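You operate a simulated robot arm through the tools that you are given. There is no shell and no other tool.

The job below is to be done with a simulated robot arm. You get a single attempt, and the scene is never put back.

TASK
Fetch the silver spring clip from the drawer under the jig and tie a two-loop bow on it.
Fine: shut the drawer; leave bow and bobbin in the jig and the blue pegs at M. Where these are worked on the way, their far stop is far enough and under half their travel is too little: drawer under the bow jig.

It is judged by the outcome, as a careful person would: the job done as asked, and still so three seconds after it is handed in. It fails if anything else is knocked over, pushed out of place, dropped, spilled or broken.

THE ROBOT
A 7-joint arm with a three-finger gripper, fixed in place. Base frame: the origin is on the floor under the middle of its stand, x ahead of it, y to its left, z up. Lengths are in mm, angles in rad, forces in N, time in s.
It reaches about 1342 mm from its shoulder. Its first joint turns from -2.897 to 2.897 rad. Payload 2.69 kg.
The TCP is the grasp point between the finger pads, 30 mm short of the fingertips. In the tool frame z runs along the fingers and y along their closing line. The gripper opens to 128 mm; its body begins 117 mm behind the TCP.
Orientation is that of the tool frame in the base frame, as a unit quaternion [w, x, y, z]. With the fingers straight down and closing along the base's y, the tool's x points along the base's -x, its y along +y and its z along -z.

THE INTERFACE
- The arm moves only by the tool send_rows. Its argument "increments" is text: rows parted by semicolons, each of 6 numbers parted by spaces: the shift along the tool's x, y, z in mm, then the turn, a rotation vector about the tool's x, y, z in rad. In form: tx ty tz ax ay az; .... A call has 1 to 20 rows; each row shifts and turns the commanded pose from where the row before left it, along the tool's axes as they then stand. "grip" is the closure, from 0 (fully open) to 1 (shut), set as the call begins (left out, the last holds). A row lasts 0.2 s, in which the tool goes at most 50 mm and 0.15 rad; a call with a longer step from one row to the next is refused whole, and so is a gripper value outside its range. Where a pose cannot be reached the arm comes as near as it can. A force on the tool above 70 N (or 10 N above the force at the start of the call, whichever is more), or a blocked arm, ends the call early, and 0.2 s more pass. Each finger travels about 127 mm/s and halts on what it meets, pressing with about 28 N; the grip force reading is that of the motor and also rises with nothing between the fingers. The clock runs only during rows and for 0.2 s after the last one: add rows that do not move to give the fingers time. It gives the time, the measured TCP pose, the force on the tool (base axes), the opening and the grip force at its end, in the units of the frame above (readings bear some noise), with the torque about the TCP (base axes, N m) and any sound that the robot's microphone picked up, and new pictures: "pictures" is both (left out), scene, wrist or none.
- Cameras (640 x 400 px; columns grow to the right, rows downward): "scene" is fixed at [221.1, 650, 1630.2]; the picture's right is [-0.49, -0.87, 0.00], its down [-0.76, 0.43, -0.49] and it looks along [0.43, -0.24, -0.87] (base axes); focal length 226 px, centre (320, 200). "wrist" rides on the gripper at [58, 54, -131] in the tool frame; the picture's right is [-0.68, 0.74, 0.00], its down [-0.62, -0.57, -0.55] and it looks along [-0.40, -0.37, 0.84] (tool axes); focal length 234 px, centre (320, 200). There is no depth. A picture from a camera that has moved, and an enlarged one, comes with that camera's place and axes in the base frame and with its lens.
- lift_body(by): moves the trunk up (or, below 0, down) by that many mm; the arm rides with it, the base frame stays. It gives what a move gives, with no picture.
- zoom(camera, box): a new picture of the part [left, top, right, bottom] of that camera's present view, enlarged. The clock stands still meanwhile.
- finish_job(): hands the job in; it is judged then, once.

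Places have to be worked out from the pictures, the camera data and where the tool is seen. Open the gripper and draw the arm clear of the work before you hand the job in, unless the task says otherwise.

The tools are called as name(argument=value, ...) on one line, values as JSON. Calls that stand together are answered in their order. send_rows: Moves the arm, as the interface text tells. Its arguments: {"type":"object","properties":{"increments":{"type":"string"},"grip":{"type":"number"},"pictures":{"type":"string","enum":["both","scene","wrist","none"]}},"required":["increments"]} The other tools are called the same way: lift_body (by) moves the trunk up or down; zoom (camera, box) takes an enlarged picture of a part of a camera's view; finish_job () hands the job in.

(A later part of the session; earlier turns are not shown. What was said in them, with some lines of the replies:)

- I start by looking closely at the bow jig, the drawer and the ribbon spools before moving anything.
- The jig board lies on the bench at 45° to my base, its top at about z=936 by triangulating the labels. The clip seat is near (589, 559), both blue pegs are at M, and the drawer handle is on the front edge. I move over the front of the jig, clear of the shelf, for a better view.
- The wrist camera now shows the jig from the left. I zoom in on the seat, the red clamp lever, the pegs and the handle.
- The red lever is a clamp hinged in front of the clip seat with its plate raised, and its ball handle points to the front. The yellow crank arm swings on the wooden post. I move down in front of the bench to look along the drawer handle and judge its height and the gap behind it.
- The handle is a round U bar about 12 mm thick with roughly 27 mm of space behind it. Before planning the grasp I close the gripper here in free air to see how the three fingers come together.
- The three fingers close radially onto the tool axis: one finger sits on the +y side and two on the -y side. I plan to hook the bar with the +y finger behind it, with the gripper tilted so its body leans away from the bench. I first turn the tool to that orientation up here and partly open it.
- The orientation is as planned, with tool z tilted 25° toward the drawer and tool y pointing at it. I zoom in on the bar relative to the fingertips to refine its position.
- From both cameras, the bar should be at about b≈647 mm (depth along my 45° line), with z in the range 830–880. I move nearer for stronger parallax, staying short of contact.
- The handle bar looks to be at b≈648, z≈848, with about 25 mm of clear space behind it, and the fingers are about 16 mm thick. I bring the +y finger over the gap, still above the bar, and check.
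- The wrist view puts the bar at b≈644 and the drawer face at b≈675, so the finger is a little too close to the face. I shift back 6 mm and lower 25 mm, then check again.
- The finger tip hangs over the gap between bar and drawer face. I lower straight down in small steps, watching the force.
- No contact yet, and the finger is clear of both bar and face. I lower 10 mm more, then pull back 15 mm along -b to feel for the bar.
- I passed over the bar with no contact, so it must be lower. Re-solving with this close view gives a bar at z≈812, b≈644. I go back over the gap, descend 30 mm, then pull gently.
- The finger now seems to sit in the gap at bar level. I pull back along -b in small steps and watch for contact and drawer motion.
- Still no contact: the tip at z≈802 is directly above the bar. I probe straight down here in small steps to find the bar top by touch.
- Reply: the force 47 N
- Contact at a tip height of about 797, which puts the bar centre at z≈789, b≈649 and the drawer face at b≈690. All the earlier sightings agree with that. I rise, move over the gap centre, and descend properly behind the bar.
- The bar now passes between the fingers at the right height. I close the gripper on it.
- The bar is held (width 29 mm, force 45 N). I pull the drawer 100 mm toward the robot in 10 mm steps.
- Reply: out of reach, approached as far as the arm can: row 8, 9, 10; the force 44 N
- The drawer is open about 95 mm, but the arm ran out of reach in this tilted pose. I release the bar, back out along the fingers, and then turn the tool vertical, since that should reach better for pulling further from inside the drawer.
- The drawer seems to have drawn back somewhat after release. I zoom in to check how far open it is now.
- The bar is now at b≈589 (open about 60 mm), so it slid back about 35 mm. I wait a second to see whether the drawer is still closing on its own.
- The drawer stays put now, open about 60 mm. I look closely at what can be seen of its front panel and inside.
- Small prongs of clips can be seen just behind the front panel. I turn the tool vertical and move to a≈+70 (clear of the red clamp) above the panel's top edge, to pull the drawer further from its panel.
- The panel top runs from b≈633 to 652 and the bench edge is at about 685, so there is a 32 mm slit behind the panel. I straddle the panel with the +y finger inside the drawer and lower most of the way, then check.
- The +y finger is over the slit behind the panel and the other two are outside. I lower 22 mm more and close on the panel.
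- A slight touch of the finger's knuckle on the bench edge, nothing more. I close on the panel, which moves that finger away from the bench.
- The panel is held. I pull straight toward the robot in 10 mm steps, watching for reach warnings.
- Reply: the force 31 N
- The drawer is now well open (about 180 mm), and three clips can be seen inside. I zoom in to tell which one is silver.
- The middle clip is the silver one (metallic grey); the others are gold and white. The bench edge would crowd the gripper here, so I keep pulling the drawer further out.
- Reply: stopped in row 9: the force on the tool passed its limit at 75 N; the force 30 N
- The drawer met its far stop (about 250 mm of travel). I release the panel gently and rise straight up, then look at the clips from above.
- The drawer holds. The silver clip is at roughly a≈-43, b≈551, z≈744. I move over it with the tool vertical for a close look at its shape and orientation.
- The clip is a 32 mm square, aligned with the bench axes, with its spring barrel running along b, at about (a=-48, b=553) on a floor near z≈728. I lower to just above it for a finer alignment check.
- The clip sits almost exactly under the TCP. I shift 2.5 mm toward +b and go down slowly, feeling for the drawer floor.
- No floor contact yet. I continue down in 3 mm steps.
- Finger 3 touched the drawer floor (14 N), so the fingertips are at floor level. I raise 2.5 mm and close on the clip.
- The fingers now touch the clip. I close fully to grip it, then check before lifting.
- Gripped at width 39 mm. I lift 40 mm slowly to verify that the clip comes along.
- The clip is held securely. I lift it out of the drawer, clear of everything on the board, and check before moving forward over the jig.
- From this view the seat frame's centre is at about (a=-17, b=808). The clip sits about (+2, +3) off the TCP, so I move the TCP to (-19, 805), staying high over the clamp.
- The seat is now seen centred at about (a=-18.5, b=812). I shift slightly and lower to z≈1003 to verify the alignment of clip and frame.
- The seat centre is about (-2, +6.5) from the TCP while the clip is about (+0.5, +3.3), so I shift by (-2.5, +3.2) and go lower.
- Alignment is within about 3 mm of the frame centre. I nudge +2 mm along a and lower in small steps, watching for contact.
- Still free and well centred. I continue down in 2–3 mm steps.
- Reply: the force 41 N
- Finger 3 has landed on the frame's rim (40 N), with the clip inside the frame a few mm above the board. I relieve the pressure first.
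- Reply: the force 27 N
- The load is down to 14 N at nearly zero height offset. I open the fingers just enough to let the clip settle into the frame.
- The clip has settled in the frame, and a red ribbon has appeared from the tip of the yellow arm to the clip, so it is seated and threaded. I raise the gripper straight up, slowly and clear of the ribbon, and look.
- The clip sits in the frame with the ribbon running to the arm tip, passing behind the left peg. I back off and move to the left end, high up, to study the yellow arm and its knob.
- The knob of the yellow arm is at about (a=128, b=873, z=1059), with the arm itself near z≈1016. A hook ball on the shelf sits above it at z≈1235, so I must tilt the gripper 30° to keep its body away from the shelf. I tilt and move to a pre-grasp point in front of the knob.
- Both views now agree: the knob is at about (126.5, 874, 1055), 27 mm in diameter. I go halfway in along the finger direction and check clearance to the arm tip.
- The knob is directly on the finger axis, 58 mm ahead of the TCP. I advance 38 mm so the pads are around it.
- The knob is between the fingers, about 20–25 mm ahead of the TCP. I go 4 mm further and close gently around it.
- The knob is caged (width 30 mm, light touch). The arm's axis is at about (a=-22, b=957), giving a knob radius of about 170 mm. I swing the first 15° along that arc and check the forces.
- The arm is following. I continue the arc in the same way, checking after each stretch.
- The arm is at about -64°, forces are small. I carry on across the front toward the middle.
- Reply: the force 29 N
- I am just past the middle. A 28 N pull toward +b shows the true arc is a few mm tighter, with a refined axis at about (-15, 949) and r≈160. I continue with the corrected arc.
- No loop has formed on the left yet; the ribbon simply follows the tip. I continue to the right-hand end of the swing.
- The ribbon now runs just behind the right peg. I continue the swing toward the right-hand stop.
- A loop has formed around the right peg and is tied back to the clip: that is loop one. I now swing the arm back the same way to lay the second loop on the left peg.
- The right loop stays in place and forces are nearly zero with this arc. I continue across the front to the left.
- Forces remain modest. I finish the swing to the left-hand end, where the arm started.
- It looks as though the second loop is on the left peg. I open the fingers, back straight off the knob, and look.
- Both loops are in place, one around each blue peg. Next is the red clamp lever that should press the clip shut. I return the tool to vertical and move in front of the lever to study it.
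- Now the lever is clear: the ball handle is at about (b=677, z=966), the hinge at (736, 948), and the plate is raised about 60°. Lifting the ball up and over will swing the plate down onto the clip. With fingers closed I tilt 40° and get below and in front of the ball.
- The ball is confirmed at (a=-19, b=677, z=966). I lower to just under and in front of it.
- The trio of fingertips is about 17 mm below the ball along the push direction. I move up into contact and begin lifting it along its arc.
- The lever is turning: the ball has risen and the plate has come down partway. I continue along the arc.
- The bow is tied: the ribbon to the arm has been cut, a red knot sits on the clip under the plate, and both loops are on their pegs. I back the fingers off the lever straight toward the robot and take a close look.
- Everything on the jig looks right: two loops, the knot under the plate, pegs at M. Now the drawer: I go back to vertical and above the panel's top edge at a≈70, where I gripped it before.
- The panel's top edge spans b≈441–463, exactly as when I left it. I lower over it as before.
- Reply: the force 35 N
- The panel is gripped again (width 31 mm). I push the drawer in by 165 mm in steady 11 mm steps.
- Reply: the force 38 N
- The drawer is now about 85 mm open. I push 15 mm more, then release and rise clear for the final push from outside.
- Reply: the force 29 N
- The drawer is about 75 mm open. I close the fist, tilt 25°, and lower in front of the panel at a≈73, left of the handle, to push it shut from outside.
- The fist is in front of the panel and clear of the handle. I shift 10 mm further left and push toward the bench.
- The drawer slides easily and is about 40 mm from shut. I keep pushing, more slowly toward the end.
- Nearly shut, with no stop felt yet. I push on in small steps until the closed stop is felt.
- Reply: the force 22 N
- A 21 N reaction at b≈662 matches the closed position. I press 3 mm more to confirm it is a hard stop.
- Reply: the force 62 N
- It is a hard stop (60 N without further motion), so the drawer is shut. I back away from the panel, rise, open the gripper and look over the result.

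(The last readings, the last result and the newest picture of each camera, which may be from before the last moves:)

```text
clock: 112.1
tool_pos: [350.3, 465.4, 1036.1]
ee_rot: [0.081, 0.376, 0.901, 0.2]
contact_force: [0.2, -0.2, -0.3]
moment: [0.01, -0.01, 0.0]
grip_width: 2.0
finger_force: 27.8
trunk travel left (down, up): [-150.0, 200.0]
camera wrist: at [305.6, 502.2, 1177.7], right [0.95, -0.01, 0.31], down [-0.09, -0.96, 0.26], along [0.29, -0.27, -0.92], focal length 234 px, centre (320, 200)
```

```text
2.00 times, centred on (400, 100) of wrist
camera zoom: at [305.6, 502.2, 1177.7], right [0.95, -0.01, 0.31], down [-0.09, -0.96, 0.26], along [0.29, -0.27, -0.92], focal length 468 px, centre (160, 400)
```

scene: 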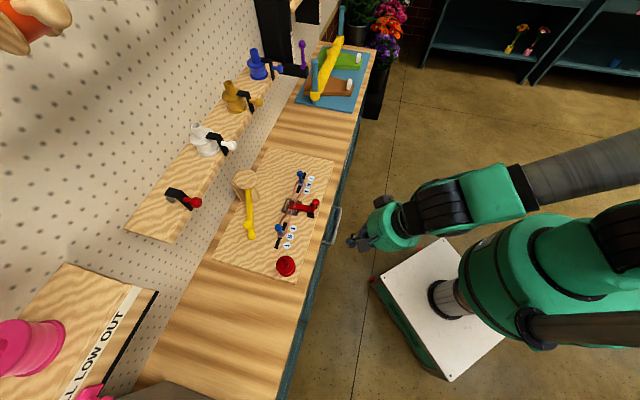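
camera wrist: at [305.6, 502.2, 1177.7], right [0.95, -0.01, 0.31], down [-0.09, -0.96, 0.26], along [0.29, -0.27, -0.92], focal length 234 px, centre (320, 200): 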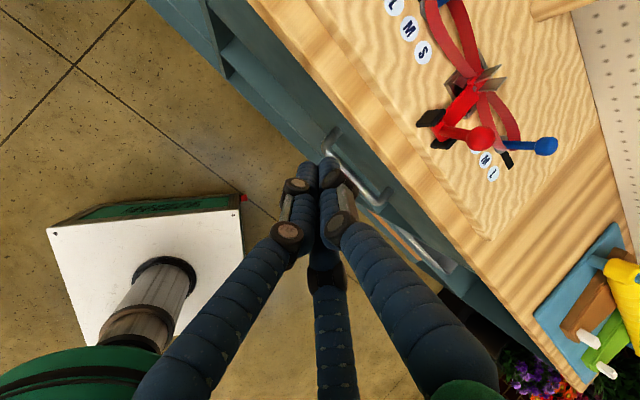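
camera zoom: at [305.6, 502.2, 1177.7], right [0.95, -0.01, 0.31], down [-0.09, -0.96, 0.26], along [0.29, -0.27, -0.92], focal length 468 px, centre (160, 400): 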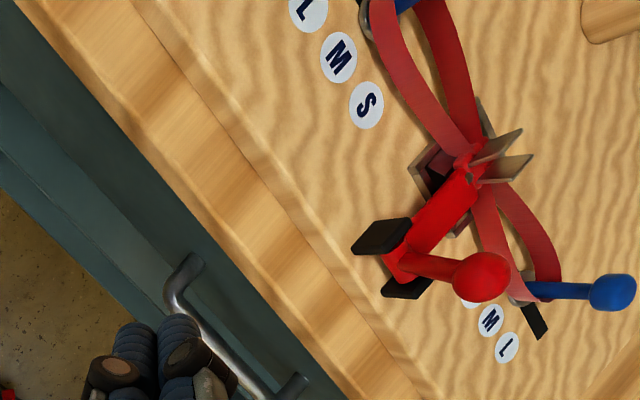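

I re-take the same enlarged view as before the job to compare the handle position with the drawer originally shut, and check the pegs.

zoom(camera="scene", box=[220, 150, 350, 290])

zoom(camera="scene", box=[200, 130, 360, 290])

zoom(camera="scene", box=[300, 180, 380, 240])

```text
2.86 times, centred on (285, 220) of scene
camera zoom: at [221.1, 650.0, 1630.2], right [-0.49, -0.87, 0.0], down [-0.76, 0.43, -0.49], along [0.43, -0.24, -0.87], focal length 645 px, centre (420, 143)
```

zoom: 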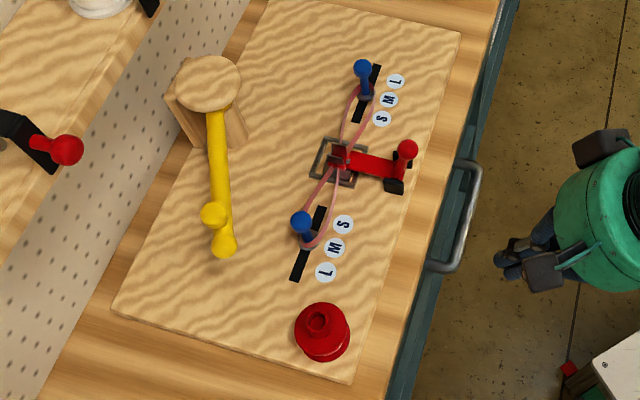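

```text
2.50 times, centred on (280, 210) of scene
camera zoom: at [221.1, 650.0, 1630.2], right [-0.49, -0.87, 0.0], down [-0.76, 0.43, -0.49], along [0.43, -0.24, -0.87], focal length 564 px, centre (420, 175)
```

zoom: 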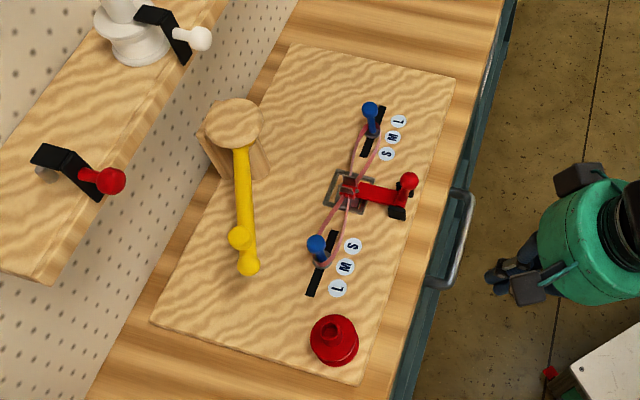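

```text
6.67 times, centred on (340, 210) of scene
camera zoom: at [221.1, 650.0, 1630.2], right [-0.49, -0.87, 0.0], down [-0.76, 0.43, -0.49], along [0.43, -0.24, -0.87], focal length 1505 px, centre (187, 133)
```

zoom: 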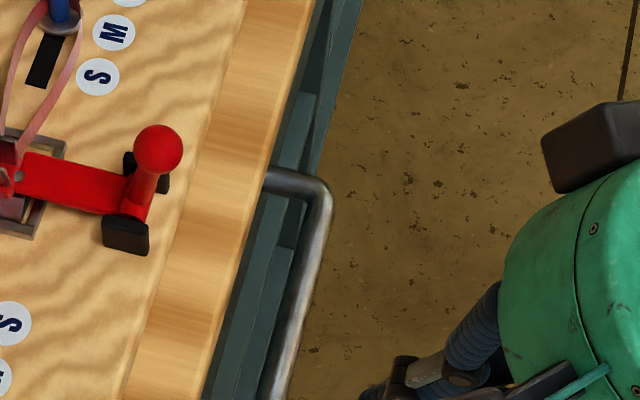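

The handle is exactly where it was with the drawer shut at the start, the pegs have not moved, and the bow and bobbin are in the jig. I open the gripper and draw the arm up and back, clear of the work.

send_rows(increments="0 0 -20 0.1454 0 0; 0 0 -20 0.1454 0 0; 0 0 -20 0.1454 0 0; 0 0 -40 0 0 0; 0 0 -40 0 0 0; 0 -20 -30 0 0 0; 0 -30 0 0 0 0; 0 -30 0 0 0 0; 0 0 0 0 0 0; 0 0 0 0 0 0; 0 0 0 0 0 0; 0 0 0 0 0 0; 0 0 0 0 0 0", grip=0, pictures="both")

zoom(camera="scene", box=[220, 150, 350, 290])

zoom(camera="scene", box=[260, 160, 320, 250])

```text
clock: 114.9
tool_pos: [285.4, 402.1, 1202.0]
ee_rot: [-0.002, 0.384, 0.923, -0.001]
contact_force: [0.1, -1.0, 0.1]
moment: [0.01, -0.02, 0.01]
grip_width: 127.7
finger_force: 0.1
trunk travel left (down, up): [-150.0, 200.0]
camera wrist: at [282.6, 481.1, 1333.8], right [1.0, 0.04, 0.0], down [0.04, -0.84, 0.55], along [0.02, -0.55, -0.84], focal length 234 px, centre (320, 200)
```

scene: 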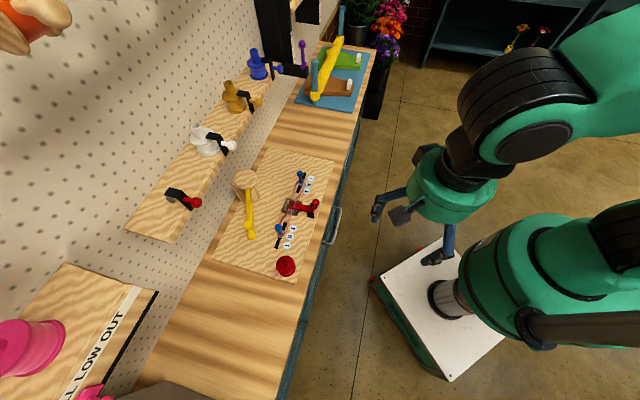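
wrist: 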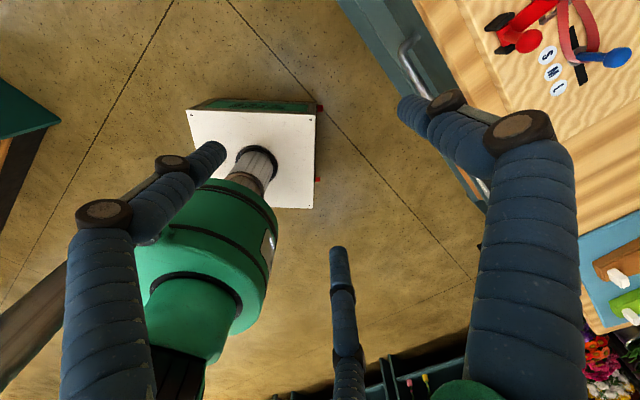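

```text
2.86 times, centred on (285, 220) of scene
camera zoom: at [221.1, 650.0, 1630.2], right [-0.49, -0.87, 0.0], down [-0.76, 0.43, -0.49], along [0.43, -0.24, -0.87], focal length 645 px, centre (420, 143)
```

zoom: 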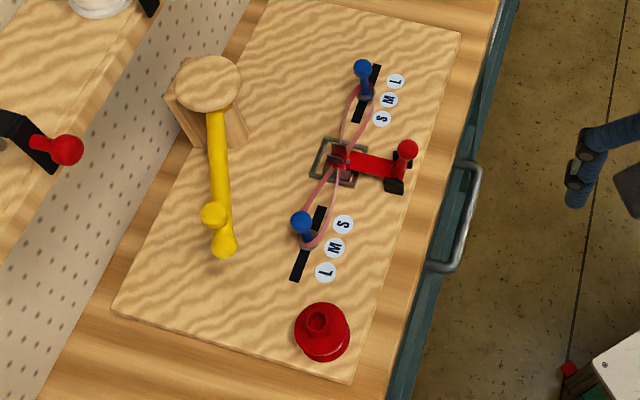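

```text
4.44 times, centred on (290, 205) of scene
camera zoom: at [221.1, 650.0, 1630.2], right [-0.49, -0.87, 0.0], down [-0.76, 0.43, -0.49], along [0.43, -0.24, -0.87], focal length 1004 px, centre (453, 178)
```

zoom: 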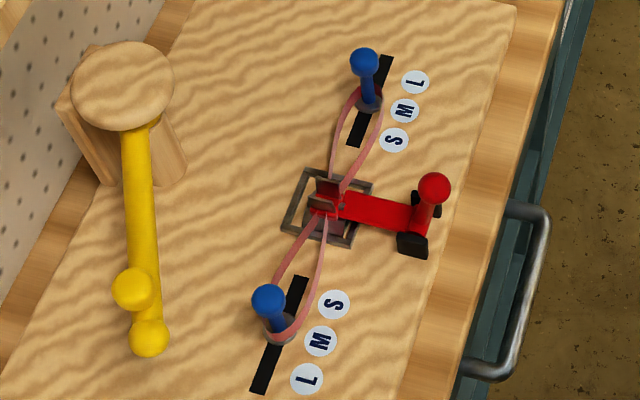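

The silver clip sits in the jig with a knotted bow of two loops, one on each blue peg. The pegs are still at M, the red bobbin is in place, the drawer is shut, and the arm is clear with the gripper open. I hand the job in.

finish_job()

```text
The job is handed in.
```

The silver spring clip is out of the drawer and seated in the jig, with a two-loop bow tied on it. I've handed the job in.

- **Bow:** there is one loop on each blue peg, with the knot on the clip under the red clamp plate. The ribbon came free of the yellow arm when I brought the plate down. I left the plate down on the clip.
- **Pegs and bobbin:** both pegs are still at M and the red bobbin is where it was.
- **Drawer:** I pulled it to its far stop, then pushed it back until it met a hard stop. The handle is in the same place as at the start.
- **Other clips:** the gold and white clips stayed in the drawer; I did not touch them.

The arm is clear of the bench and the gripper is open. I saw nothing knocked over or moved out of place in the last pictures.
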